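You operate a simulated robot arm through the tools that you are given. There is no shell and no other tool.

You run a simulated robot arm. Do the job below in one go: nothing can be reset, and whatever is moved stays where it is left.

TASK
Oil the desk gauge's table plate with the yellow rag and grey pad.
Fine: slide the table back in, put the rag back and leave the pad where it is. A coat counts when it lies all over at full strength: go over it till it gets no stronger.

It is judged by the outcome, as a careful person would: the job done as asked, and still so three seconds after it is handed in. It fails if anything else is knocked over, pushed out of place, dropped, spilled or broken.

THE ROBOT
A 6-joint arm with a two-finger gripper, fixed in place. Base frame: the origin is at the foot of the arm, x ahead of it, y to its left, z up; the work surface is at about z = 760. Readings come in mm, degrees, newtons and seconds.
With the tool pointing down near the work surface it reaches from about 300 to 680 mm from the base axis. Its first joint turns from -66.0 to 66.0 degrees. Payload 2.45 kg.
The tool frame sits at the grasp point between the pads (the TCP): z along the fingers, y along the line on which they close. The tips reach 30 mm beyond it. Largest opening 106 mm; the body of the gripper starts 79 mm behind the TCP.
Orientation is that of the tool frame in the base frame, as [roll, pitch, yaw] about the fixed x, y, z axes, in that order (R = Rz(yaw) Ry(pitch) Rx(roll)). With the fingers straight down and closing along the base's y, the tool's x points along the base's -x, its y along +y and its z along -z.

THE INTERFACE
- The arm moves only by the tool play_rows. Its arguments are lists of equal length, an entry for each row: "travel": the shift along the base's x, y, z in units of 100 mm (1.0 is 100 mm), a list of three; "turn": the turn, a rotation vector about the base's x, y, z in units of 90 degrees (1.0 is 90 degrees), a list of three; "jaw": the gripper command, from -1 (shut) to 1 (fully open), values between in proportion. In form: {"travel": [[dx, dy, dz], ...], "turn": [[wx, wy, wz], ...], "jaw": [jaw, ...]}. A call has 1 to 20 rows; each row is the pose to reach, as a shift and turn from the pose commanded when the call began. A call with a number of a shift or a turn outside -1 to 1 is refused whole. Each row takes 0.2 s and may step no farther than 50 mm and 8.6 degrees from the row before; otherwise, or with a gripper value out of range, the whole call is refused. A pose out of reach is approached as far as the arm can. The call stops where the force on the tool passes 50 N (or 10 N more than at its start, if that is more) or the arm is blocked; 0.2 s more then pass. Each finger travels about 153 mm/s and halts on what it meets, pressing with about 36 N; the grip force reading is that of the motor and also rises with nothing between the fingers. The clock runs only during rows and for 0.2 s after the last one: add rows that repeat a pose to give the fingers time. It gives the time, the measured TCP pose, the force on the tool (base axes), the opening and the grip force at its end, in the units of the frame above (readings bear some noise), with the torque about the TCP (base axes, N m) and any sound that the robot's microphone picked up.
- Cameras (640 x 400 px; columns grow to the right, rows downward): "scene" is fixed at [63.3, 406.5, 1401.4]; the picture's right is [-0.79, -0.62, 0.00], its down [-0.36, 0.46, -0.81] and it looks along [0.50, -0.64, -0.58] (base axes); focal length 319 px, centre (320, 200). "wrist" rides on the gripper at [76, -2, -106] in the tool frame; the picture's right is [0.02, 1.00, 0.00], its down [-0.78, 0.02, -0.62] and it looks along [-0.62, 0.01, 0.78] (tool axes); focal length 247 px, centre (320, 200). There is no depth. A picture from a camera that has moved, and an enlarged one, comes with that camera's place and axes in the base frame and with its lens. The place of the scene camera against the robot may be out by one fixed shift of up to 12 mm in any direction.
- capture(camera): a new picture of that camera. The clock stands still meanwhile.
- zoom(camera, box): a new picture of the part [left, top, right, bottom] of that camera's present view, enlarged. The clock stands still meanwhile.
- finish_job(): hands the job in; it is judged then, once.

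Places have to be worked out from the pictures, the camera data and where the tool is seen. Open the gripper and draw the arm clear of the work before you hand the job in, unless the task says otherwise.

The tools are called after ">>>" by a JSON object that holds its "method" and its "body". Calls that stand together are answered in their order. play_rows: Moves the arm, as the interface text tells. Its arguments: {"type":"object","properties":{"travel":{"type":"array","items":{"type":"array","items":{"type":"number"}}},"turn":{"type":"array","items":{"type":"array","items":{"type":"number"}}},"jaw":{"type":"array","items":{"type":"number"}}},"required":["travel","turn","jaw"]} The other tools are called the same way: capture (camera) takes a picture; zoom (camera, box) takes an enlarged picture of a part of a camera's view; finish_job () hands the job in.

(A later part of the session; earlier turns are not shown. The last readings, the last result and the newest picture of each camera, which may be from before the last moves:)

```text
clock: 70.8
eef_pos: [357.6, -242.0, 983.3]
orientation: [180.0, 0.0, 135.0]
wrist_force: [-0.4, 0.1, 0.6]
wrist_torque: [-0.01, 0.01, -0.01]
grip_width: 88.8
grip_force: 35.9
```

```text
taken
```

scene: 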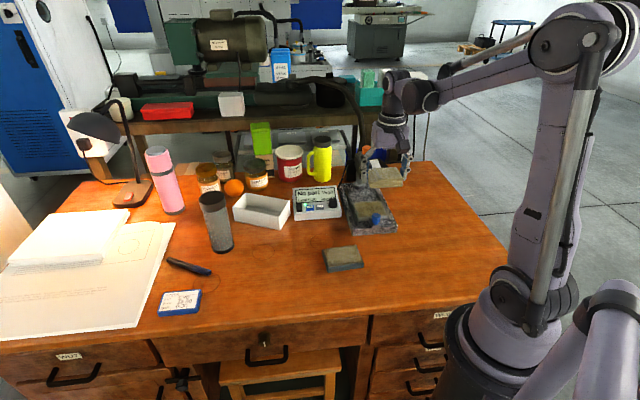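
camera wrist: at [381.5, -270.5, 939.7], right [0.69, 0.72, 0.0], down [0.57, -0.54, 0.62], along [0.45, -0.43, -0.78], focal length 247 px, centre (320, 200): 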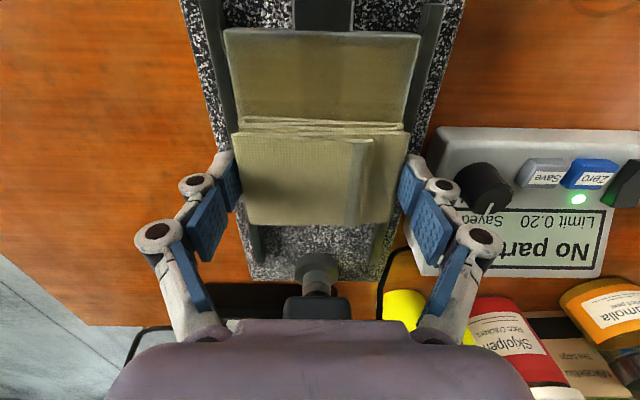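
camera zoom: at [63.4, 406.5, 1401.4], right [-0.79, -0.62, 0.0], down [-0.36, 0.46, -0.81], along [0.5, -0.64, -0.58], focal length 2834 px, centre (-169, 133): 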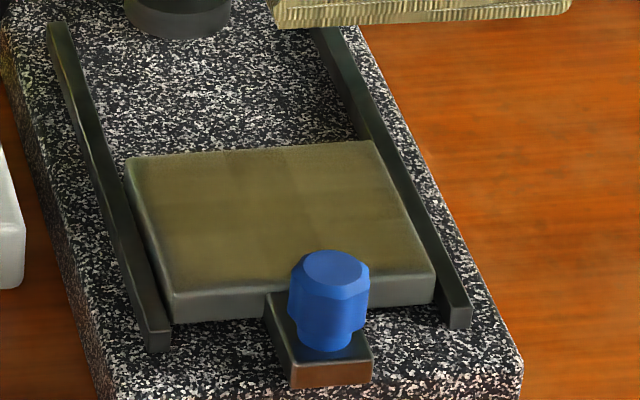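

Most of the plate is now olive. I enlarge further to compare the edges with the middle.

>>> {"method": "zoom", "body": {"camera": "scene", "box": [354, 198, 390, 222]}}

>>> {"method": "zoom", "body": {"camera": "wrist", "box": [220, 80, 420, 240]}}

```text
16.00 times, centred on (372, 210) of scene
camera zoom: at [63.4, 406.5, 1401.4], right [-0.79, -0.62, 0.0], down [-0.36, 0.46, -0.81], along [0.5, -0.64, -0.58], focal length 5101 px, centre (-512, 40)
```

zoom: 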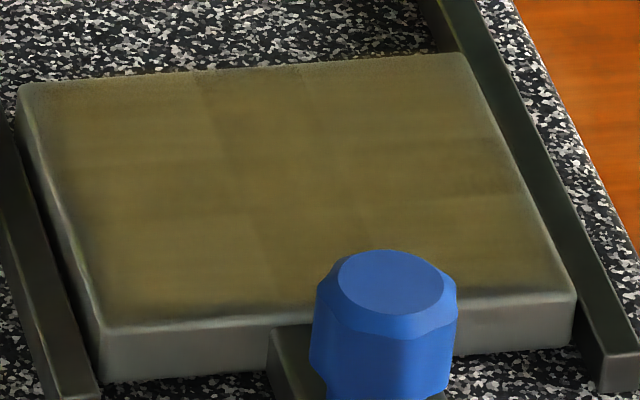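

```text
2.50 times, centred on (320, 160) of wrist
camera zoom: at [302.2, -189.1, 1090.0], right [0.69, 0.72, 0.0], down [0.57, -0.54, 0.62], along [0.45, -0.43, -0.78], focal length 617 px, centre (320, 300)
```

zoom: 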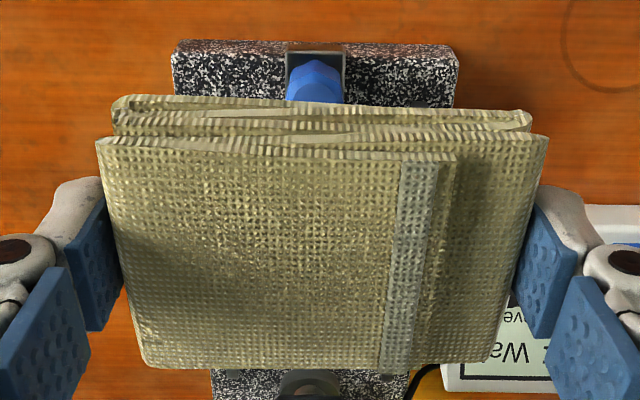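

The coat looks fairly even with slight shade differences between patches. To be sure of full strength, I reload the rag on the pad and go over it again. First I travel back over the pad.

>>> {"method": "play_rows", "body": {"travel": [[0.03, 0.17, -0.1], [0.06, 0.34, -0.25], [0.1, 0.51, -0.45], [0.128, 0.68, -0.7]], "turn": [[0, 0, 0.008], [0, 0, 0.015], [0, 0, 0.023], [0, 0, 0.03]], "jaw": [0.4, 0.4, 0.4, 0.4]}}

>>> {"method": "play_rows", "body": {"travel": [[0.04, 0.22, 0], [0.08, 0.45, -0.1], [0.128, 0.679, -0.25], [0.128, 0.679, -0.5], [0.128, 0.679, -0.71], [0.128, 0.679, -0.85], [0.128, 0.679, -0.9], [0.128, 0.679, -0.92], [0.128, 0.679, -0.92]], "turn": [[0, 0, 0.008], [0, 0, 0.016], [0, 0, 0.024], [0, 0, 0.031], [0, 0, 0.031], [0, 0, 0.031], [0, 0, 0.031], [0, 0, 0.031], [0, 0, 0.031]], "jaw": [0.4, 0.4, 0.4, 0.4, 0.4, 0.4, 0.4, 0.4, 0.4]}}

>>> {"method": "zoom", "body": {"camera": "scene", "box": [300, 210, 380, 270]}}

```text
clock: 71.8
eef_pos: [369.0, -177.1, 914.6]
orientation: [-180.0, 0.2, 137.7]
wrist_force: [-1.0, 0.0, -0.3]
wrist_torque: [-0.02, 0.01, -0.02]
grip_width: 88.4
grip_force: 35.9
```

```text
clock: 73.8
eef_pos: [382.4, -107.4, 821.8]
orientation: [180.0, 0.1, 140.5]
wrist_force: [-0.4, -0.6, 0.1]
wrist_torque: [-0.01, 0.01, -0.02]
grip_width: 88.8
grip_force: 36.2
```

```text
6.67 times, centred on (340, 240) of scene
camera zoom: at [63.4, 406.5, 1401.4], right [-0.79, -0.62, 0.0], down [-0.36, 0.46, -0.81], along [0.5, -0.64, -0.58], focal length 2125 px, centre (187, -67)
```

zoom: 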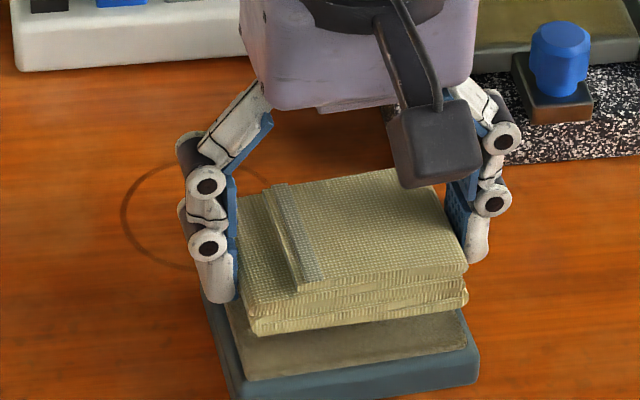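

The rag is over the pad again with no contact yet. I lower in small steps until it presses.

>>> {"method": "play_rows", "body": {"travel": [[0, 0, -0.01], [0, 0, -0.02], [0, 0, -0.03], [0, 0, -0.035], [0, 0, -0.04], [0, 0, -0.04]], "turn": [[0, 0, 0], [0, 0, 0], [0, 0, 0], [0, 0, 0], [0, 0, 0], [0, 0, 0]], "jaw": [0.4, 0.4, 0.4, 0.4, 0.4, 0.4]}}

```text
clock: 75.2
eef_pos: [383.2, -106.5, 820.3]
orientation: [-179.9, 0.1, 140.4]
wrist_force: [-0.2, -0.4, 0.0]
wrist_torque: [-0.01, 0.03, 0.01]
grip_width: 88.8
grip_force: 36.4
```

>>> {"method": "play_rows", "body": {"travel": [[0, 0, -0.004], [0, 0, -0.008], [0, 0, -0.012], [0, 0, -0.016], [0, 0, -0.016]], "turn": [[0, 0, 0], [0, 0, 0], [0, 0, 0], [0, 0, 0], [0, 0, 0]], "jaw": [0.4, 0.4, 0.4, 0.4, 0.4]}}

```text
clock: 76.4
eef_pos: [383.6, -105.7, 817.4]
orientation: [-179.9, 0.2, 140.6]
wrist_force: [-0.1, 0.0, -0.5]
wrist_torque: [0.03, -0.02, 0.0]
grip_width: 88.8
grip_force: 35.7
```

Still free at z≈818; I continue lowering slowly.

>>> {"method": "play_rows", "body": {"travel": [[0, 0, -0.004], [0, 0, -0.008], [0, 0, -0.012], [0, 0, -0.012]], "turn": [[0, 0, 0], [0, 0, 0], [0, 0, 0], [0, 0, 0]], "jaw": [0.4, 0.4, 0.4, 0.4]}}

>>> {"method": "zoom", "body": {"camera": "scene", "box": [300, 210, 380, 270]}}

```text
clock: 77.4
eef_pos: [382.7, -106.5, 816.6]
orientation: [-179.9, 0.0, 140.6]
wrist_force: [-0.6, 0.2, 0.0]
wrist_torque: [-0.01, 0.03, 0.01]
grip_width: 88.6
grip_force: 36.3
```

```text
6.67 times, centred on (340, 240) of scene
camera zoom: at [63.4, 406.5, 1401.4], right [-0.79, -0.62, 0.0], down [-0.36, 0.46, -0.81], along [0.5, -0.64, -0.58], focal length 2125 px, centre (187, -67)
```

zoom: 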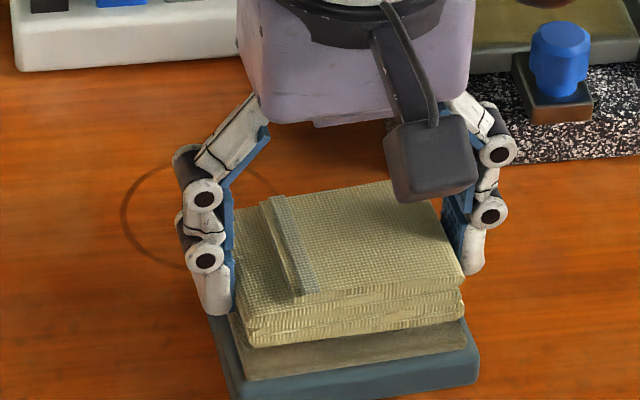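

No contact yet, and comparing wrist views, the rag has slid several millimetres up between the fingers under the earlier pressing. I keep lowering to rest it on the pad, where I can also re-grip it higher.

>>> {"method": "play_rows", "body": {"travel": [[0, 0, -0.005], [0, 0, -0.01], [0, 0, -0.015], [0, 0, -0.02], [0, 0, -0.02]], "turn": [[0, 0, 0], [0, 0, 0], [0, 0, 0], [0, 0, 0], [0, 0, 0]], "jaw": [0.4, 0.4, 0.4, 0.4, 0.4]}}

>>> {"method": "zoom", "body": {"camera": "scene", "box": [300, 210, 380, 270]}}

>>> {"method": "zoom", "body": {"camera": "wrist", "box": [220, 60, 420, 240]}}

```text
clock: 78.6
eef_pos: [382.9, -106.8, 815.0]
orientation: [179.9, 0.2, 140.5]
wrist_force: [0.0, 0.4, -0.5]
wrist_torque: [-0.03, 0.02, 0.01]
grip_width: 88.8
grip_force: 36.0
```

```text
6.67 times, centred on (340, 240) of scene
camera zoom: at [63.4, 406.5, 1401.4], right [-0.79, -0.62, 0.0], down [-0.36, 0.46, -0.81], along [0.5, -0.64, -0.58], focal length 2125 px, centre (187, -67)
```

zoom: 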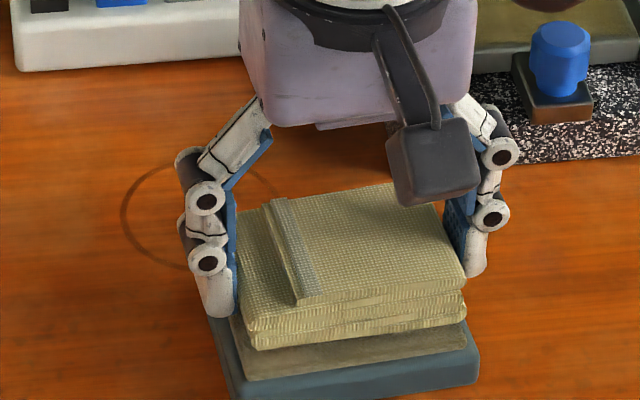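

```text
2.22 times, centred on (320, 150) of wrist
camera zoom: at [322.2, -59.7, 921.4], right [0.62, 0.79, 0.0], down [0.61, -0.48, 0.62], along [0.49, -0.39, -0.78], focal length 549 px, centre (320, 311)
```

zoom: 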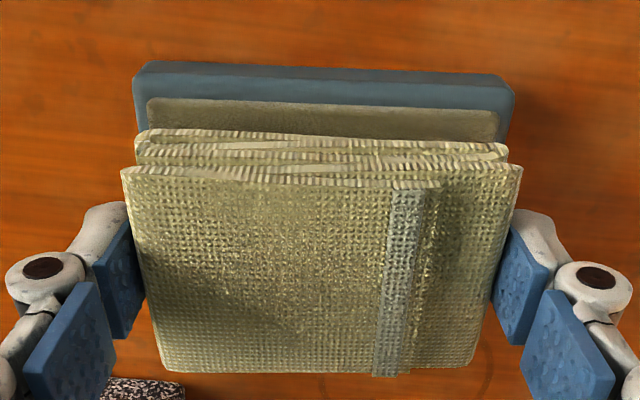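

The rag is nearly touching the pad. I lower another 2 mm in half-millimetre steps.

>>> {"method": "play_rows", "body": {"travel": [[0, 0, -0.005], [0, 0, -0.01], [0, 0, -0.015], [0, 0, -0.02], [0, 0, -0.02]], "turn": [[0, 0, 0], [0, 0, 0], [0, 0, 0], [0, 0, 0], [0, 0, 0]], "jaw": [0.4, 0.4, 0.4, 0.4, 0.4]}}

>>> {"method": "zoom", "body": {"camera": "scene", "box": [300, 210, 380, 270]}}

```text
clock: 79.8
eef_pos: [382.8, -107.1, 813.1]
orientation: [180.0, 0.1, 140.5]
wrist_force: [1.0, -0.7, -0.1]
wrist_torque: [0.0, -0.04, -0.02]
grip_width: 88.7
grip_force: 36.3
```

```text
6.67 times, centred on (340, 240) of scene
camera zoom: at [63.4, 406.5, 1401.4], right [-0.79, -0.62, 0.0], down [-0.36, 0.46, -0.81], along [0.5, -0.64, -0.58], focal length 2125 px, centre (187, -67)
```

zoom: 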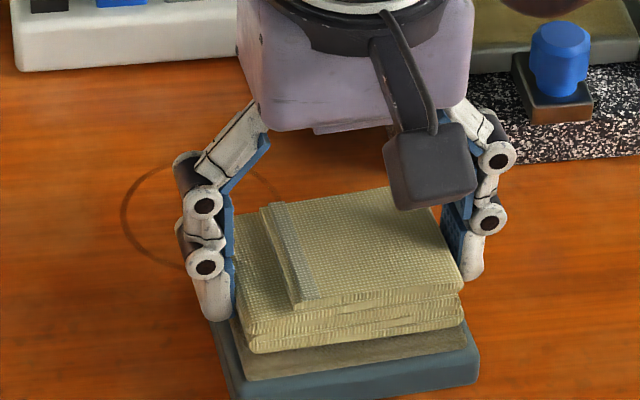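

Still no force at 813. I continue down carefully another 2 mm.

>>> {"method": "play_rows", "body": {"travel": [[0, 0, -0.005], [0, 0, -0.01], [0, 0, -0.015], [0, 0, -0.02], [0, 0, -0.02]], "turn": [[0, 0, 0], [0, 0, 0], [0, 0, 0], [0, 0, 0], [0, 0, 0]], "jaw": [0.4, 0.4, 0.4, 0.4, 0.4]}}

>>> {"method": "zoom", "body": {"camera": "scene", "box": [300, 210, 380, 270]}}

```text
clock: 81.0
eef_pos: [383.7, -107.2, 811.3]
orientation: [180.0, 0.1, 140.5]
wrist_force: [0.1, 0.4, -0.2]
wrist_torque: [0.01, 0.05, -0.01]
grip_width: 88.9
grip_force: 35.8
```

```text
6.67 times, centred on (340, 240) of scene
camera zoom: at [63.4, 406.5, 1401.4], right [-0.79, -0.62, 0.0], down [-0.36, 0.46, -0.81], along [0.5, -0.64, -0.58], focal length 2125 px, centre (187, -67)
```

zoom: 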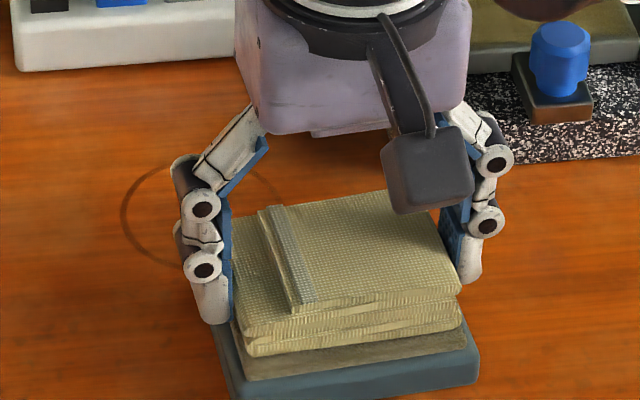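

The rag's lower face must be almost flush with the fingertips now. I lower a little more to seat it on the pad before re-gripping.

>>> {"method": "play_rows", "body": {"travel": [[0, 0, -0.004], [0, 0, -0.008], [0, 0, -0.012], [0, 0, -0.016], [0, 0, -0.016]], "turn": [[0, 0, 0], [0, 0, 0], [0, 0, 0], [0, 0, 0], [0, 0, 0]], "jaw": [0.4, 0.4, 0.4, 0.4, 0.4]}}

>>> {"method": "zoom", "body": {"camera": "scene", "box": [300, 210, 380, 270]}}

```text
clock: 82.2
eef_pos: [384.1, -106.2, 810.6]
orientation: [180.0, 0.1, 140.5]
wrist_force: [0.2, -0.1, -0.3]
wrist_torque: [0.0, -0.03, 0.0]
grip_width: 88.7
grip_force: 35.9
```

```text
6.67 times, centred on (340, 240) of scene
camera zoom: at [63.4, 406.5, 1401.4], right [-0.79, -0.62, 0.0], down [-0.36, 0.46, -0.81], along [0.5, -0.64, -0.58], focal length 2125 px, centre (187, -67)
```

zoom: 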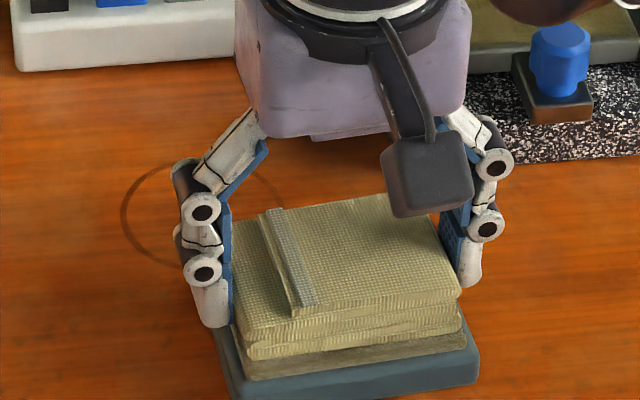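

Almost seated. I go one more millimetre in fine steps.

>>> {"method": "play_rows", "body": {"travel": [[0, 0, -0.003], [0, 0, -0.006], [0, 0, -0.009], [0, 0, -0.012], [0, 0, -0.012]], "turn": [[0, 0, 0], [0, 0, 0], [0, 0, 0], [0, 0, 0], [0, 0, 0]], "jaw": [0.4, 0.4, 0.4, 0.4, 0.4]}}

>>> {"method": "zoom", "body": {"camera": "scene", "box": [300, 210, 380, 270]}}

```text
clock: 83.4
eef_pos: [383.9, -106.8, 808.6]
orientation: [180.0, 0.2, 140.6]
wrist_force: [1.0, -1.7, 14.1]
wrist_torque: [-0.09, -0.22, 0.03]
grip_width: 88.6
grip_force: 36.0
```

```text
6.67 times, centred on (340, 240) of scene
camera zoom: at [63.2, 406.5, 1401.4], right [-0.79, -0.62, 0.0], down [-0.36, 0.46, -0.81], along [0.5, -0.64, -0.58], focal length 2125 px, centre (187, -67)
```

zoom: 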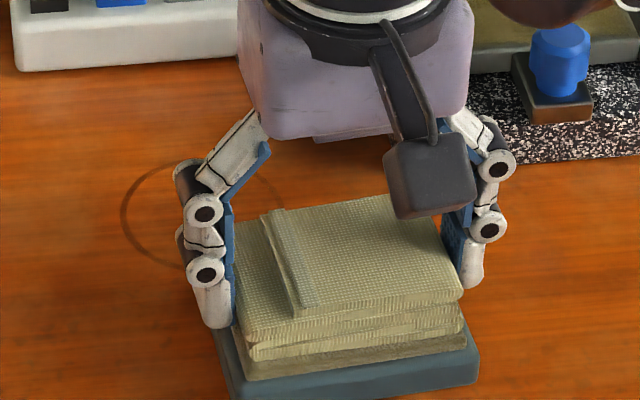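

The rag now rests on the pad with 14 N. I ease off, open the fingers, rise about 11 mm and re-grip higher so the tips stay well above the rag's lower face.

>>> {"method": "play_rows", "body": {"travel": [[0, 0, 0.003], [0, 0, 0.003], [0, 0, 0.003], [0, 0, 0.003], [0, 0, 0.06], [0, 0, 0.11], [0, 0, 0.11]], "turn": [[0, 0, 0], [0, 0, 0], [0, 0, 0], [0, 0, 0], [0, 0, 0], [0, 0, 0], [0, 0, 0]], "jaw": [0.4, 0.9, 0.9, 0.9, 0.9, 0.9, 0.9]}}

>>> {"method": "capture", "body": {"camera": "wrist"}}

>>> {"method": "zoom", "body": {"camera": "scene", "box": [300, 210, 380, 270]}}

```text
clock: 85.0
eef_pos: [383.9, -108.8, 819.8]
orientation: [-179.9, 0.1, 140.6]
wrist_force: [-1.1, 0.6, 0.4]
wrist_torque: [-0.01, 0.0, -0.01]
grip_width: 100.5
grip_force: 0.1
```

```text
taken
camera wrist: at [324.0, -60.6, 926.6], right [0.62, 0.79, 0.0], down [0.61, -0.48, 0.62], along [0.49, -0.39, -0.78], focal length 247 px, centre (320, 200)
```

wrist: 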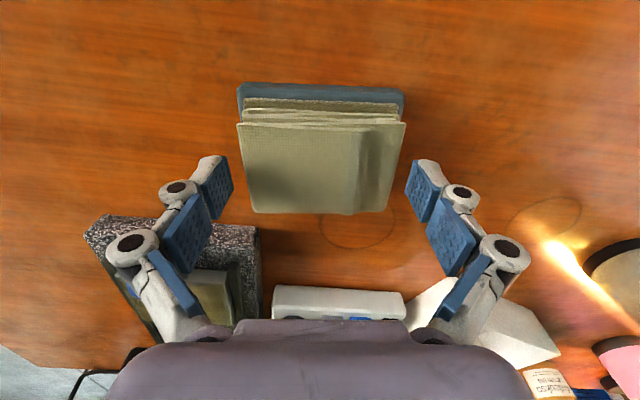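

```text
6.67 times, centred on (340, 240) of scene
camera zoom: at [63.3, 406.5, 1401.4], right [-0.79, -0.62, 0.0], down [-0.36, 0.46, -0.81], along [0.5, -0.64, -0.58], focal length 2125 px, centre (187, -67)
```

zoom: 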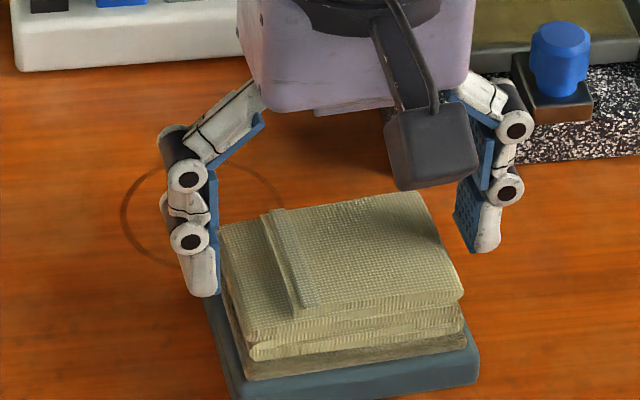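

The rag sits on the pad, freshly loaded, and the pad has not moved. I raise 2 mm more and close on the rag again.

>>> {"method": "play_rows", "body": {"travel": [[0, 0, 0.02], [0, 0, 0.02], [0, 0, 0.02], [0, 0, 0.02], [0, 0, 0.02]], "turn": [[0, 0, 0], [0, 0, 0], [0, 0, 0], [0, 0, 0], [0, 0, 0]], "jaw": [0.9, 0.4, 0.4, 0.4, 0.4]}}

>>> {"method": "play_rows", "body": {"travel": [[0, 0, 0.02], [0, 0, 0.1], [0, 0, 0.3], [0, 0, 0.5], [0, 0, 0.5]], "turn": [[0, 0, 0], [0, 0, 0], [0, 0, 0], [0, 0, 0], [0, 0, 0]], "jaw": [0.4, 0.4, 0.4, 0.4, 0.4]}}

>>> {"method": "capture", "body": {"camera": "wrist"}}

>>> {"method": "zoom", "body": {"camera": "scene", "box": [280, 180, 400, 270]}}

```text
clock: 86.2
eef_pos: [384.4, -106.3, 822.1]
orientation: [-180.0, 0.1, 140.5]
wrist_force: [0.7, 0.2, 5.6]
wrist_torque: [0.01, -0.04, 0.01]
grip_width: 88.8
grip_force: 35.8
```

```text
clock: 87.4
eef_pos: [384.7, -107.3, 869.7]
orientation: [180.0, 0.2, 140.6]
wrist_force: [0.5, 0.0, 0.5]
wrist_torque: [-0.02, 0.01, 0.0]
grip_width: 89.0
grip_force: 36.3
```

```text
taken
camera wrist: at [324.3, -60.0, 975.7], right [0.62, 0.79, 0.0], down [0.61, -0.48, 0.62], along [0.49, -0.39, -0.78], focal length 247 px, centre (320, 200)
```

wrist: 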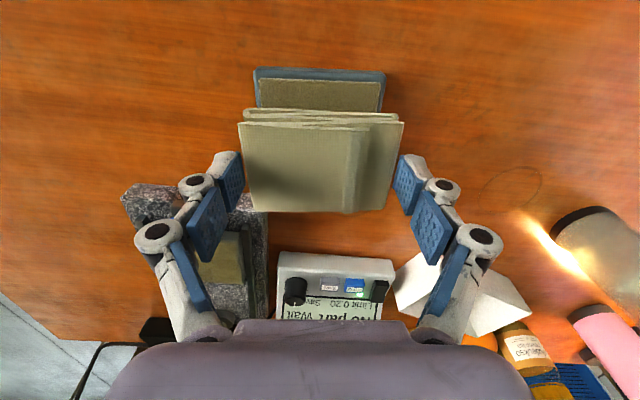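

```text
4.44 times, centred on (340, 225) of scene
camera zoom: at [63.4, 406.5, 1401.4], right [-0.79, -0.62, 0.0], down [-0.36, 0.46, -0.81], along [0.5, -0.64, -0.58], focal length 1417 px, centre (231, 89)
```

zoom: 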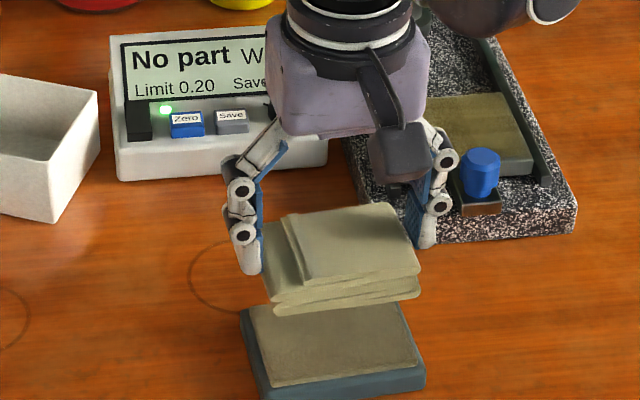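

The rag is freshly loaded and held with about 10 mm of clearance below the fingertips. I carry it back over the front part of the plate.

>>> {"method": "play_rows", "body": {"travel": [[0.03, -0.15, 0.2], [0.06, -0.35, 0.25], [0.1, -0.55, 0.25], [0.15, -0.8, 0.25], [0.19, -1.0, 0.25]], "turn": [[0, 0, -0.006], [0, 0, -0.012], [0, 0, -0.018], [0, 0, -0.024], [0, 0, -0.03]], "jaw": [0.4, 0.4, 0.4, 0.4, 0.4]}}

>>> {"method": "play_rows", "body": {"travel": [[0.02, -0.3, 0], [0.035, -0.6, 0], [0.05, -0.855, 0], [0.05, -0.855, -0.2], [0.05, -0.855, -0.4], [0.05, -0.855, -0.47], [0.05, -0.855, -0.49], [0.05, -0.855, -0.5], [0.05, -0.855, -0.5]], "turn": [[0, 0, -0.01], [0, 0, -0.02], [0, 0, -0.031], [0, 0, -0.031], [0, 0, -0.031], [0, 0, -0.031], [0, 0, -0.031], [0, 0, -0.031], [0, 0, -0.031]], "jaw": [0.4, 0.4, 0.4, 0.4, 0.4, 0.4, 0.4, 0.4, 0.4]}}

>>> {"method": "zoom", "body": {"camera": "scene", "box": [335, 155, 415, 225]}}

>>> {"method": "zoom", "body": {"camera": "wrist", "box": [220, 20, 420, 170]}}

```text
clock: 88.6
eef_pos: [402.5, -205.9, 895.8]
orientation: [-180.0, 0.1, 137.9]
wrist_force: [-0.4, 0.5, 0.6]
wrist_torque: [0.02, 0.01, 0.0]
grip_width: 88.6
grip_force: 35.9
```

```text
clock: 90.6
eef_pos: [407.6, -292.6, 845.1]
orientation: [180.0, 0.0, 135.0]
wrist_force: [0.5, 0.1, -0.3]
wrist_torque: [0.03, 0.01, 0.02]
grip_width: 88.9
grip_force: 36.1
```

```text
5.71 times, centred on (375, 190) of scene
camera zoom: at [63.4, 406.5, 1401.4], right [-0.79, -0.62, 0.0], down [-0.36, 0.46, -0.81], along [0.5, -0.64, -0.58], focal length 1822 px, centre (6, 257)
```

zoom: 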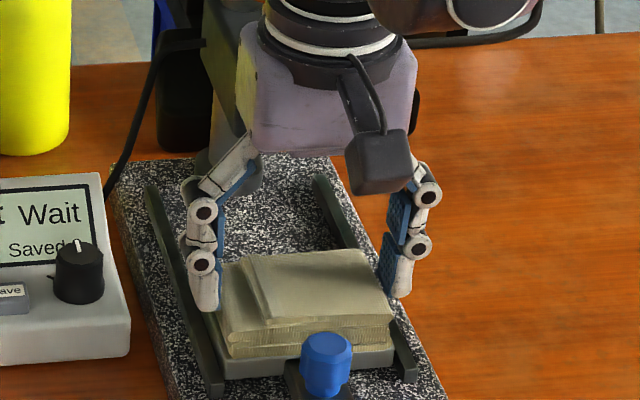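

```text
2.67 times, centred on (320, 95) of wrist
camera zoom: at [353.3, -239.5, 951.9], right [0.69, 0.72, 0.0], down [0.57, -0.54, 0.62], along [0.45, -0.43, -0.78], focal length 659 px, centre (320, 480)
```

zoom: 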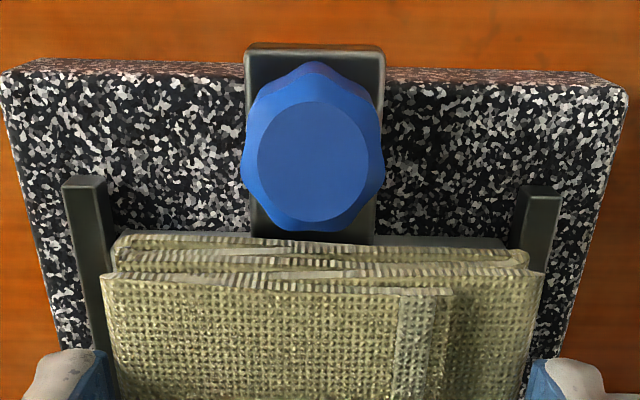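

The rag sits just above the front of the plate, clear of the knob. I lower in half-millimetre steps to find light contact.

>>> {"method": "play_rows", "body": {"travel": [[0, 0, -0.005], [0, 0, -0.01], [0, 0, -0.015], [0, 0, -0.02], [0, 0, -0.025], [0, 0, -0.03], [0, 0, -0.03]], "turn": [[0, 0, 0], [0, 0, 0], [0, 0, 0], [0, 0, 0], [0, 0, 0], [0, 0, 0], [0, 0, 0]], "jaw": [0.4, 0.4, 0.4, 0.4, 0.4, 0.4, 0.4]}}

```text
clock: 92.2
eef_pos: [409.3, -293.4, 843.2]
orientation: [179.9, 0.1, 135.0]
wrist_force: [1.2, 1.7, 4.6]
wrist_torque: [-0.01, -0.03, -0.01]
grip_width: 88.8
grip_force: 35.7
```

Contact at 4.6 N. I now make two cross cycles here with only a slight downward ramp to keep the load low.

>>> {"method": "play_rows", "body": {"travel": [[0, 0, -0.002], [0.028, 0.028, -0.002], [0.057, 0.057, -0.002], [0.028, 0.028, -0.002], [0, 0, -0.003], [-0.028, -0.028, -0.003], [-0.057, -0.057, -0.003], [-0.028, -0.028, -0.003], [0, 0, -0.003]], "turn": [[0, 0, 0], [0, 0, 0], [0, 0, 0], [0, 0, 0], [0, 0, 0], [0, 0, 0], [0, 0, 0], [0, 0, 0], [0, 0, 0]], "jaw": [0.4, 0.4, 0.4, 0.4, 0.4, 0.4, 0.4, 0.4, 0.4]}}

```text
clock: 94.2
eef_pos: [405.8, -294.5, 843.5]
orientation: [-179.8, 0.1, 134.8]
wrist_force: [-7.4, -6.5, 21.9]
wrist_torque: [-0.09, 0.11, -0.03]
grip_width: 89.0
grip_force: 36.1
```

Now about 22 N, which is good contact. I do two more cycles at this height with ±10 mm amplitude.

>>> {"method": "play_rows", "body": {"travel": [[0.035, 0.035, 0], [0.071, 0.071, 0], [0.035, 0.035, 0], [0, 0, 0], [-0.035, -0.035, 0], [-0.071, -0.071, 0], [-0.035, -0.035, 0], [0, 0, 0], [0.035, 0.035, 0], [0.071, 0.071, 0], [0.035, 0.035, 0], [0, 0, 0], [-0.035, -0.035, 0], [-0.071, -0.071, 0], [-0.035, -0.035, 0], [0, 0, 0]], "turn": [[0, 0, 0], [0, 0, 0], [0, 0, 0], [0, 0, 0], [0, 0, 0], [0, 0, 0], [0, 0, 0], [0, 0, 0], [0, 0, 0], [0, 0, 0], [0, 0, 0], [0, 0, 0], [0, 0, 0], [0, 0, 0], [0, 0, 0], [0, 0, 0]], "jaw": [0.4, 0.4, 0.4, 0.4, 0.4, 0.4, 0.4, 0.4, 0.4, 0.4, 0.4, 0.4, 0.4, 0.4, 0.4, 0.4]}}

>>> {"method": "zoom", "body": {"camera": "scene", "box": [335, 155, 415, 225]}}

```text
clock: 97.6
eef_pos: [407.5, -293.5, 842.0]
orientation: [-180.0, 0.1, 135.0]
wrist_force: [0.0, -1.6, 0.0]
wrist_torque: [-0.01, 0.02, 0.0]
grip_width: 88.6
grip_force: 36.0
```

```text
5.71 times, centred on (375, 190) of scene
camera zoom: at [63.4, 406.5, 1401.4], right [-0.79, -0.62, 0.0], down [-0.36, 0.46, -0.81], along [0.5, -0.64, -0.58], focal length 1822 px, centre (6, 257)
```

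zoom: 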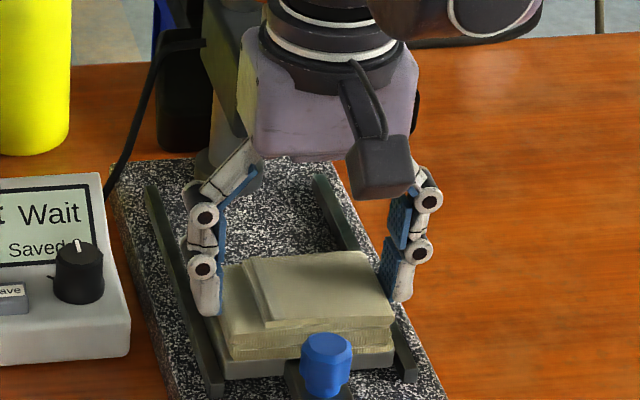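

The force has relaxed to zero as the rag settled. I lift slightly, shift to the rear position, and find contact there.

>>> {"method": "play_rows", "body": {"travel": [[0, 0, 0.03], [0.1, -0.1, 0.03], [0.2, -0.2, 0.03], [0.304, -0.304, 0.03], [0.304, -0.304, 0.015], [0.304, -0.304, 0.005], [0.304, -0.304, 0], [0.304, -0.304, -0.002], [0.304, -0.304, -0.002]], "turn": [[0, 0, 0], [0, 0, 0], [0, 0, 0], [0, 0, 0], [0, 0, 0], [0, 0, 0], [0, 0, 0], [0, 0, 0], [0, 0, 0]], "jaw": [0.4, 0.4, 0.4, 0.4, 0.4, 0.4, 0.4, 0.4, 0.4]}}

>>> {"method": "zoom", "body": {"camera": "wrist", "box": [210, 10, 430, 140]}}

```text
clock: 99.6
eef_pos: [439.0, -321.7, 843.1]
orientation: [180.0, 0.2, 135.1]
wrist_force: [1.1, -1.9, 3.5]
wrist_torque: [0.1, -0.13, -0.05]
grip_width: 88.8
grip_force: 36.1
```

```text
2.91 times, centred on (320, 75) of wrist
camera zoom: at [382.5, -269.9, 948.6], right [0.69, 0.72, 0.0], down [0.56, -0.54, 0.62], along [0.45, -0.43, -0.78], focal length 718 px, centre (320, 564)
```

zoom: 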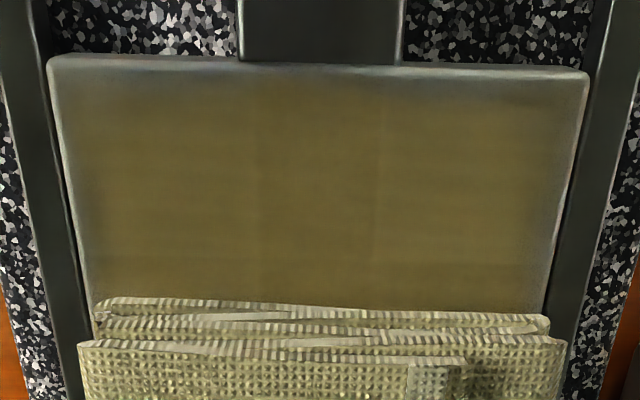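

The front coat looks even. At the rear there is light contact (3.5 N), so I do cross cycles here.

>>> {"method": "play_rows", "body": {"travel": [[0, 0, -0.002], [0.035, 0.035, -0.002], [0.071, 0.071, -0.002], [0.035, 0.035, -0.002], [0, 0, -0.003], [-0.035, -0.035, -0.003], [-0.071, -0.071, -0.003], [-0.035, -0.035, -0.003], [0, 0, -0.004], [0.035, 0.035, -0.004], [0.071, 0.071, -0.004], [0.035, 0.035, -0.004], [0, 0, -0.005], [-0.035, -0.035, -0.005], [-0.071, -0.071, -0.005], [-0.035, -0.035, -0.005], [0, 0, -0.005]], "turn": [[0, 0, 0], [0, 0, 0], [0, 0, 0], [0, 0, 0], [0, 0, 0], [0, 0, 0], [0, 0, 0], [0, 0, 0], [0, 0, 0], [0, 0, 0], [0, 0, 0], [0, 0, 0], [0, 0, 0], [0, 0, 0], [0, 0, 0], [0, 0, 0], [0, 0, 0]], "jaw": [0.4, 0.4, 0.4, 0.4, 0.4, 0.4, 0.4, 0.4, 0.4, 0.4, 0.4, 0.4, 0.4, 0.4, 0.4, 0.4, 0.4]}}

>>> {"method": "zoom", "body": {"camera": "scene", "box": [335, 155, 415, 225]}}

```text
clock: 103.2
eef_pos: [438.3, -324.5, 843.4]
orientation: [-179.9, 0.2, 135.0]
wrist_force: [-5.2, -2.8, 12.3]
wrist_torque: [0.33, -0.13, 0.1]
grip_width: 89.0
grip_force: 36.2
```

```text
5.71 times, centred on (375, 190) of scene
camera zoom: at [63.1, 406.5, 1401.4], right [-0.79, -0.62, 0.0], down [-0.36, 0.46, -0.81], along [0.5, -0.64, -0.58], focal length 1822 px, centre (6, 257)
```

zoom: 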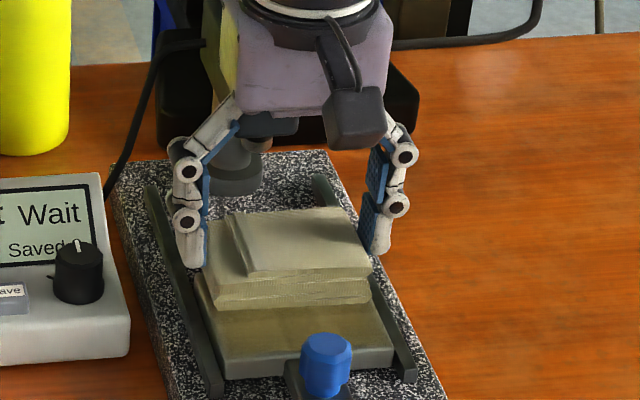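

Steady 12 N contact at the rear. I lift clear and inspect the whole plate again.

>>> {"method": "play_rows", "body": {"travel": [[0, 0, 0.1], [0, 0, 0.4], [-0.2, 0.2, 0.6], [-0.5, 0.5, 0.75], [-0.8, 0.8, 0.95], [-0.8, 0.8, 0.95]], "turn": [[0, 0, 0], [0, 0, 0], [0, 0, 0], [0, 0, 0], [0, 0, 0], [0, 0, 0]], "jaw": [0.4, 0.4, 0.4, 0.4, 0.4, 0.4]}}

>>> {"method": "play_rows", "body": {"travel": [[0, 0, 0.3], [0, 0, 0.5], [0, 0, 0.5]], "turn": [[0, 0, 0], [0, 0, 0], [0, 0, 0]], "jaw": [0.4, 0.4, 0.4]}}

>>> {"method": "zoom", "body": {"camera": "scene", "box": [354, 198, 390, 222]}}

>>> {"method": "zoom", "body": {"camera": "wrist", "box": [220, 80, 420, 240]}}

```text
clock: 104.6
eef_pos: [356.0, -243.9, 935.5]
orientation: [-180.0, 0.1, 134.9]
wrist_force: [0.6, -0.1, -0.8]
wrist_torque: [0.01, -0.02, 0.02]
grip_width: 88.6
grip_force: 35.8
```

```text
clock: 105.4
eef_pos: [356.7, -243.7, 986.4]
orientation: [179.9, 0.0, 135.0]
wrist_force: [-0.1, 0.5, 0.0]
wrist_torque: [0.0, 0.01, 0.0]
grip_width: 88.9
grip_force: 36.2
```

```text
16.00 times, centred on (372, 210) of scene
camera zoom: at [63.4, 406.5, 1401.4], right [-0.79, -0.62, 0.0], down [-0.36, 0.46, -0.81], along [0.5, -0.64, -0.58], focal length 5101 px, centre (-512, 40)
```

zoom: 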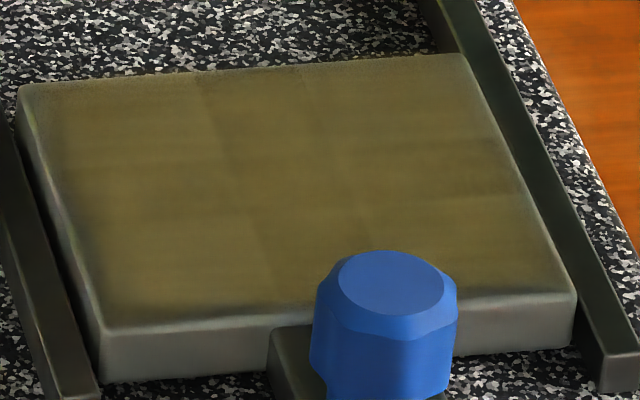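

```text
2.50 times, centred on (320, 160) of wrist
camera zoom: at [300.7, -190.8, 1093.0], right [0.69, 0.72, 0.0], down [0.57, -0.54, 0.62], along [0.45, -0.43, -0.78], focal length 617 px, centre (320, 300)
```

zoom: 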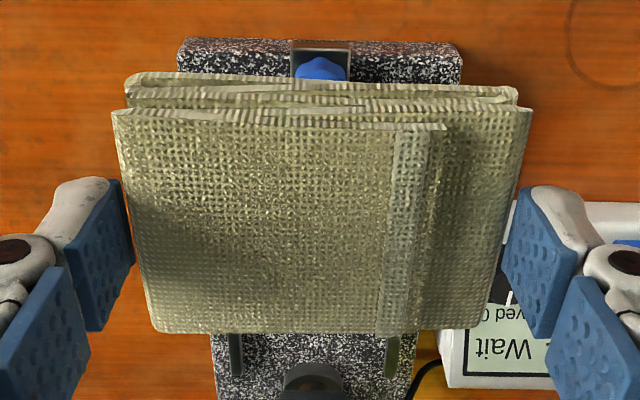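

The plate looks just as it did before this second round, with the same shade everywhere, so it seems to have reached full strength. I want a closer look at its rear and side edges past the rag, so I move lower and back.

>>> {"method": "play_rows", "body": {"travel": [[-0.05, 0.05, -0.2], [-0.15, 0.15, -0.5], [-0.22, 0.2, -0.8], [-0.22, 0.2, -1.0]], "turn": [[0, 0, 0], [0, 0, 0], [0, 0, 0], [0, 0, 0]], "jaw": [0.4, 0.4, 0.4, 0.4]}}

>>> {"method": "play_rows", "body": {"travel": [[0, 0, -0.1], [0, 0, -0.17], [0, 0, -0.17]], "turn": [[0, 0, 0], [0, 0, 0], [0, 0, 0]], "jaw": [0.4, 0.4, 0.4]}}

>>> {"method": "zoom", "body": {"camera": "wrist", "box": [240, 190, 400, 310]}}

```text
clock: 106.4
eef_pos: [334.6, -222.0, 887.1]
orientation: [-179.9, 0.1, 135.0]
wrist_force: [0.2, -0.1, 0.0]
wrist_torque: [0.01, 0.02, -0.01]
grip_width: 88.9
grip_force: 35.8
```

```text
clock: 107.2
eef_pos: [335.5, -224.2, 868.3]
orientation: [-180.0, 0.1, 135.0]
wrist_force: [0.4, -0.5, -0.4]
wrist_torque: [0.01, 0.0, -0.03]
grip_width: 88.8
grip_force: 35.9
```

```text
3.33 times, centred on (320, 250) of wrist
camera zoom: at [279.0, -170.5, 975.0], right [0.69, 0.72, 0.0], down [0.56, -0.54, 0.62], along [0.45, -0.43, -0.78], focal length 823 px, centre (320, 33)
```

zoom: 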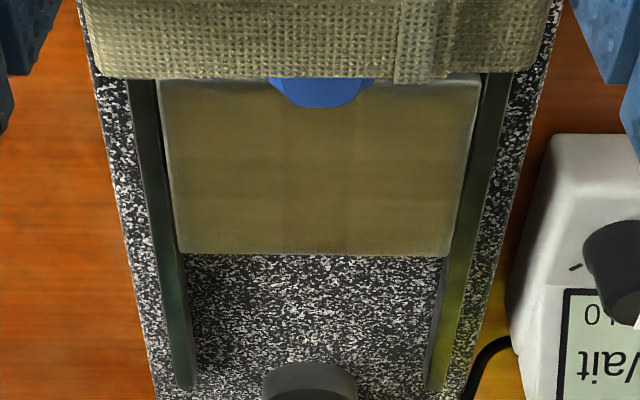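

From here the rear and right edges look slightly greyer. I enlarge to check whether that is bare plate or only the edge's sheen.

>>> {"method": "zoom", "body": {"camera": "wrist", "box": [270, 205, 370, 275]}}

>>> {"method": "zoom", "body": {"camera": "wrist", "box": [330, 205, 380, 260]}}

>>> {"method": "zoom", "body": {"camera": "scene", "box": [350, 195, 400, 228]}}

```text
5.71 times, centred on (320, 240) of wrist
camera zoom: at [279.0, -170.5, 975.0], right [0.69, 0.72, 0.0], down [0.56, -0.54, 0.62], along [0.45, -0.43, -0.78], focal length 1411 px, centre (320, -29)
```

zoom: 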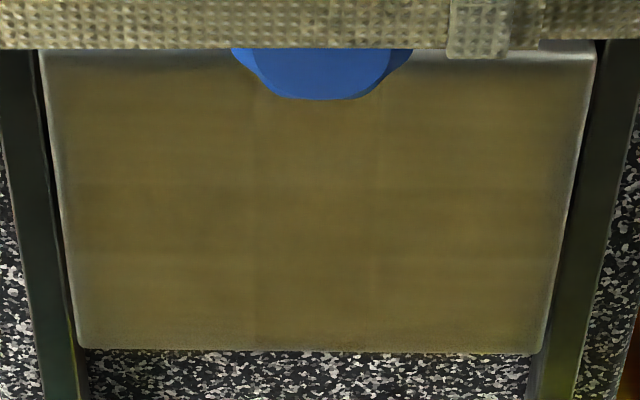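

```text
7.27 times, centred on (355, 232) of wrist
camera zoom: at [279.0, -170.5, 975.0], right [0.69, 0.72, 0.0], down [0.56, -0.54, 0.62], along [0.45, -0.43, -0.78], focal length 1796 px, centre (66, -36)
```

zoom: 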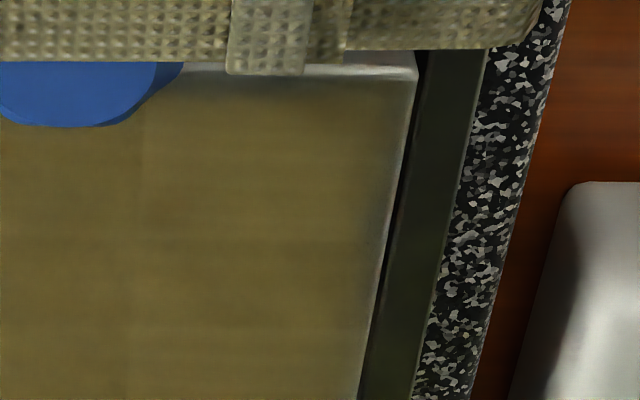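

```text
12.12 times, centred on (375, 212) of scene
camera zoom: at [63.3, 406.5, 1401.4], right [-0.79, -0.62, 0.0], down [-0.36, 0.46, -0.81], along [0.5, -0.64, -0.58], focal length 3864 px, centre (-347, 61)
```

zoom: 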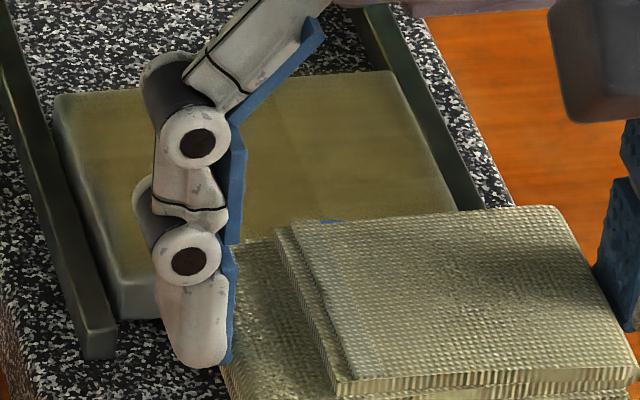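

The olive film reaches all the edges, and only the rounded rims show sheen. To be certain it gets no stronger, I do one more full round with a bit more overlap at the front and rear, starting at the front.

>>> {"method": "play_rows", "body": {"travel": [[0, 0, 0.2], [0.25, -0.25, 0.2], [0.5, -0.5, 0.2], [0.696, -0.676, 0.2], [0.696, -0.676, -0.1], [0.696, -0.676, -0.24], [0.696, -0.676, -0.26], [0.696, -0.676, -0.27], [0.696, -0.676, -0.275], [0.696, -0.676, -0.275]], "turn": [[0, 0, 0], [0, 0, 0], [0, 0, 0], [0, 0, 0], [0, 0, 0], [0, 0, 0], [0, 0, 0], [0, 0, 0], [0, 0, 0], [0, 0, 0]], "jaw": [0.4, 0.4, 0.4, 0.4, 0.4, 0.4, 0.4, 0.4, 0.4, 0.4]}}

>>> {"method": "zoom", "body": {"camera": "wrist", "box": [220, 20, 420, 170]}}

```text
clock: 109.4
eef_pos: [404.8, -289.8, 843.7]
orientation: [-180.0, 0.1, 135.0]
wrist_force: [0.0, -0.2, -0.6]
wrist_torque: [-0.03, 0.01, 0.05]
grip_width: 88.6
grip_force: 35.9
```

```text
2.67 times, centred on (320, 95) of wrist
camera zoom: at [349.6, -237.2, 949.9], right [0.69, 0.72, 0.0], down [0.57, -0.54, 0.62], along [0.45, -0.43, -0.78], focal length 659 px, centre (320, 480)
```

zoom: 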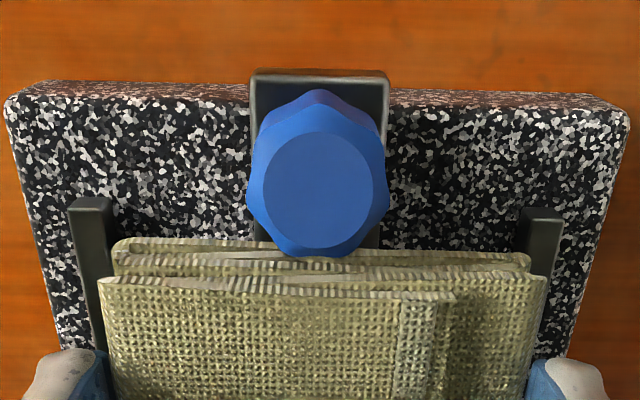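

The rag overlaps the front edge with a few millimetres to the knob. I lower in small steps to light contact.

>>> {"method": "play_rows", "body": {"travel": [[0, 0, -0.002], [0, 0, -0.004], [0, 0, -0.006], [0, 0, -0.006]], "turn": [[0, 0, 0], [0, 0, 0], [0, 0, 0], [0, 0, 0]], "jaw": [0.4, 0.4, 0.4, 0.4]}}

```text
clock: 110.4
eef_pos: [406.0, -290.6, 842.1]
orientation: [180.0, 0.1, 135.0]
wrist_force: [-2.5, -1.7, 5.5]
wrist_torque: [0.09, -0.16, 0.01]
grip_width: 88.8
grip_force: 35.7
```

Contact at 5.5 N. I run two cross cycles of ±10 mm with a slight ramp.

>>> {"method": "play_rows", "body": {"travel": [[0, 0, -0.001], [0.035, 0.035, -0.002], [0.071, 0.071, -0.002], [0.035, 0.035, -0.002], [0, 0, -0.002], [-0.035, -0.035, -0.003], [-0.071, -0.071, -0.003], [-0.035, -0.035, -0.003], [0, 0, -0.003], [0.035, 0.035, -0.004], [0.071, 0.071, -0.004], [0.035, 0.035, -0.004], [0, 0, -0.004], [-0.035, -0.035, -0.005], [-0.071, -0.071, -0.005], [-0.035, -0.035, -0.005], [0, 0, -0.005]], "turn": [[0, 0, 0], [0, 0, 0], [0, 0, 0], [0, 0, 0], [0, 0, 0], [0, 0, 0], [0, 0, 0], [0, 0, 0], [0, 0, 0], [0, 0, 0], [0, 0, 0], [0, 0, 0], [0, 0, 0], [0, 0, 0], [0, 0, 0], [0, 0, 0], [0, 0, 0]], "jaw": [0.4, 0.4, 0.4, 0.4, 0.4, 0.4, 0.4, 0.4, 0.4, 0.4, 0.4, 0.4, 0.4, 0.4, 0.4, 0.4, 0.4]}}

>>> {"method": "zoom", "body": {"camera": "scene", "box": [335, 155, 415, 225]}}

```text
clock: 114.0
eef_pos: [405.5, -289.7, 841.3]
orientation: [-180.0, 0.0, 135.1]
wrist_force: [-0.5, -1.1, 2.7]
wrist_torque: [-0.07, 0.09, -0.03]
grip_width: 88.9
grip_force: 36.3
```

```text
5.71 times, centred on (375, 190) of scene
camera zoom: at [63.3, 406.5, 1401.4], right [-0.79, -0.62, 0.0], down [-0.36, 0.46, -0.81], along [0.5, -0.64, -0.58], focal length 1822 px, centre (6, 257)
```

zoom: 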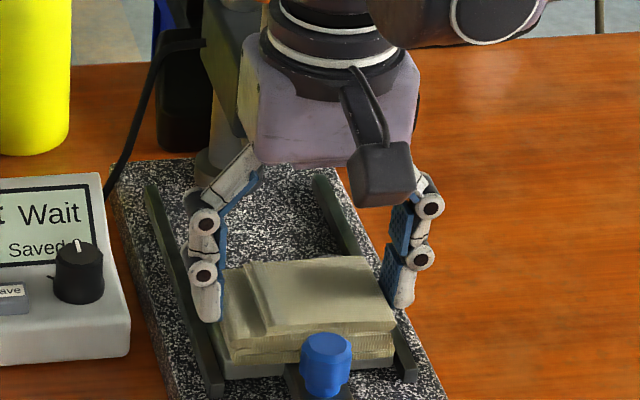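

Front done with contact kept. Next, the middle: lift 3 mm, shift about 22 mm inward, and lower to contact.

>>> {"method": "play_rows", "body": {"travel": [[0, 0, 0.03], [0.08, -0.08, 0.03], [0.159, -0.159, 0.03], [0.159, -0.159, 0.012], [0.159, -0.159, 0.006], [0.159, -0.159, 0.003], [0.159, -0.159, 0.003]], "turn": [[0, 0, 0], [0, 0, 0], [0, 0, 0], [0, 0, 0], [0, 0, 0], [0, 0, 0], [0, 0, 0]], "jaw": [0.4, 0.4, 0.4, 0.4, 0.4, 0.4, 0.4]}}

```text
clock: 115.6
eef_pos: [422.3, -307.4, 842.0]
orientation: [179.9, 0.1, 135.0]
wrist_force: [1.6, -0.7, 1.7]
wrist_torque: [-0.09, 0.09, 0.06]
grip_width: 88.7
grip_force: 36.1
```

Light contact (1.7 N). I press a touch more and do two cross cycles in the middle.

>>> {"method": "play_rows", "body": {"travel": [[0, 0, -0.002], [0.035, 0.035, -0.003], [0.071, 0.071, -0.003], [0.035, 0.035, -0.003], [0, 0, -0.003], [-0.035, -0.035, -0.004], [-0.071, -0.071, -0.004], [-0.035, -0.035, -0.004], [0, 0, -0.004], [0.035, 0.035, -0.005], [0.071, 0.071, -0.005], [0.035, 0.035, -0.005], [0, 0, -0.005], [-0.035, -0.035, -0.006], [-0.071, -0.071, -0.006], [-0.035, -0.035, -0.006], [0, 0, -0.006]], "turn": [[0, 0, 0], [0, 0, 0], [0, 0, 0], [0, 0, 0], [0, 0, 0], [0, 0, 0], [0, 0, 0], [0, 0, 0], [0, 0, 0], [0, 0, 0], [0, 0, 0], [0, 0, 0], [0, 0, 0], [0, 0, 0], [0, 0, 0], [0, 0, 0], [0, 0, 0]], "jaw": [0.4, 0.4, 0.4, 0.4, 0.4, 0.4, 0.4, 0.4, 0.4, 0.4, 0.4, 0.4, 0.4, 0.4, 0.4, 0.4, 0.4]}}

>>> {"method": "zoom", "body": {"camera": "scene", "box": [335, 155, 415, 225]}}

```text
clock: 119.2
eef_pos: [421.7, -305.3, 841.0]
orientation: [-179.9, 0.1, 135.0]
wrist_force: [0.7, 0.5, -0.5]
wrist_torque: [0.0, 0.0, 0.01]
grip_width: 88.6
grip_force: 36.1
```

```text
5.71 times, centred on (375, 190) of scene
camera zoom: at [63.4, 406.5, 1401.4], right [-0.79, -0.62, 0.0], down [-0.36, 0.46, -0.81], along [0.5, -0.64, -0.58], focal length 1822 px, centre (6, 257)
```

zoom: 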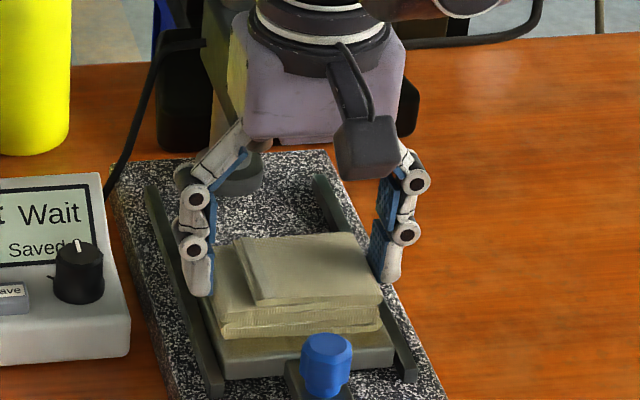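

Now the rear: lift 3 mm, shift about 28 mm inward so the rag overlaps the rear edge, and lower to contact.

>>> {"method": "play_rows", "body": {"travel": [[0, 0, 0.03], [0.1, -0.1, 0.03], [0.198, -0.198, 0.03], [0.198, -0.198, 0.012], [0.198, -0.198, 0.004], [0.198, -0.198, 0], [0.198, -0.198, 0]], "turn": [[0, 0, 0], [0, 0, 0], [0, 0, 0], [0, 0, 0], [0, 0, 0], [0, 0, 0], [0, 0, 0]], "jaw": [0.4, 0.4, 0.4, 0.4, 0.4, 0.4, 0.4]}}

>>> {"method": "capture", "body": {"camera": "wrist"}}

```text
clock: 120.8
eef_pos: [440.6, -324.8, 841.3]
orientation: [180.0, 0.1, 135.0]
wrist_force: [0.0, -2.6, 11.9]
wrist_torque: [-0.24, 0.37, 0.02]
grip_width: 89.1
grip_force: 36.1
```

```text
taken
camera wrist: at [386.2, -272.4, 947.5], right [0.69, 0.72, 0.0], down [0.56, -0.54, 0.62], along [0.45, -0.43, -0.78], focal length 247 px, centre (320, 200)
```

wrist: 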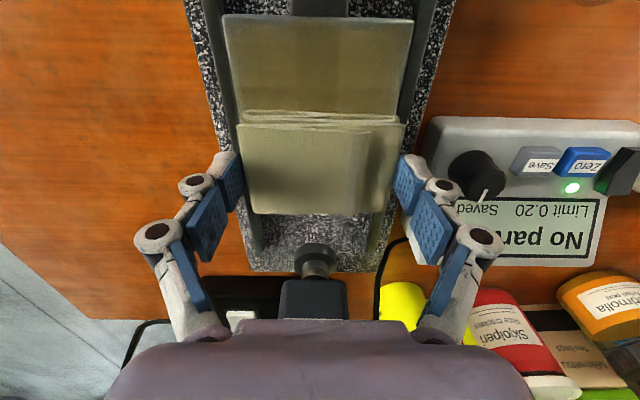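

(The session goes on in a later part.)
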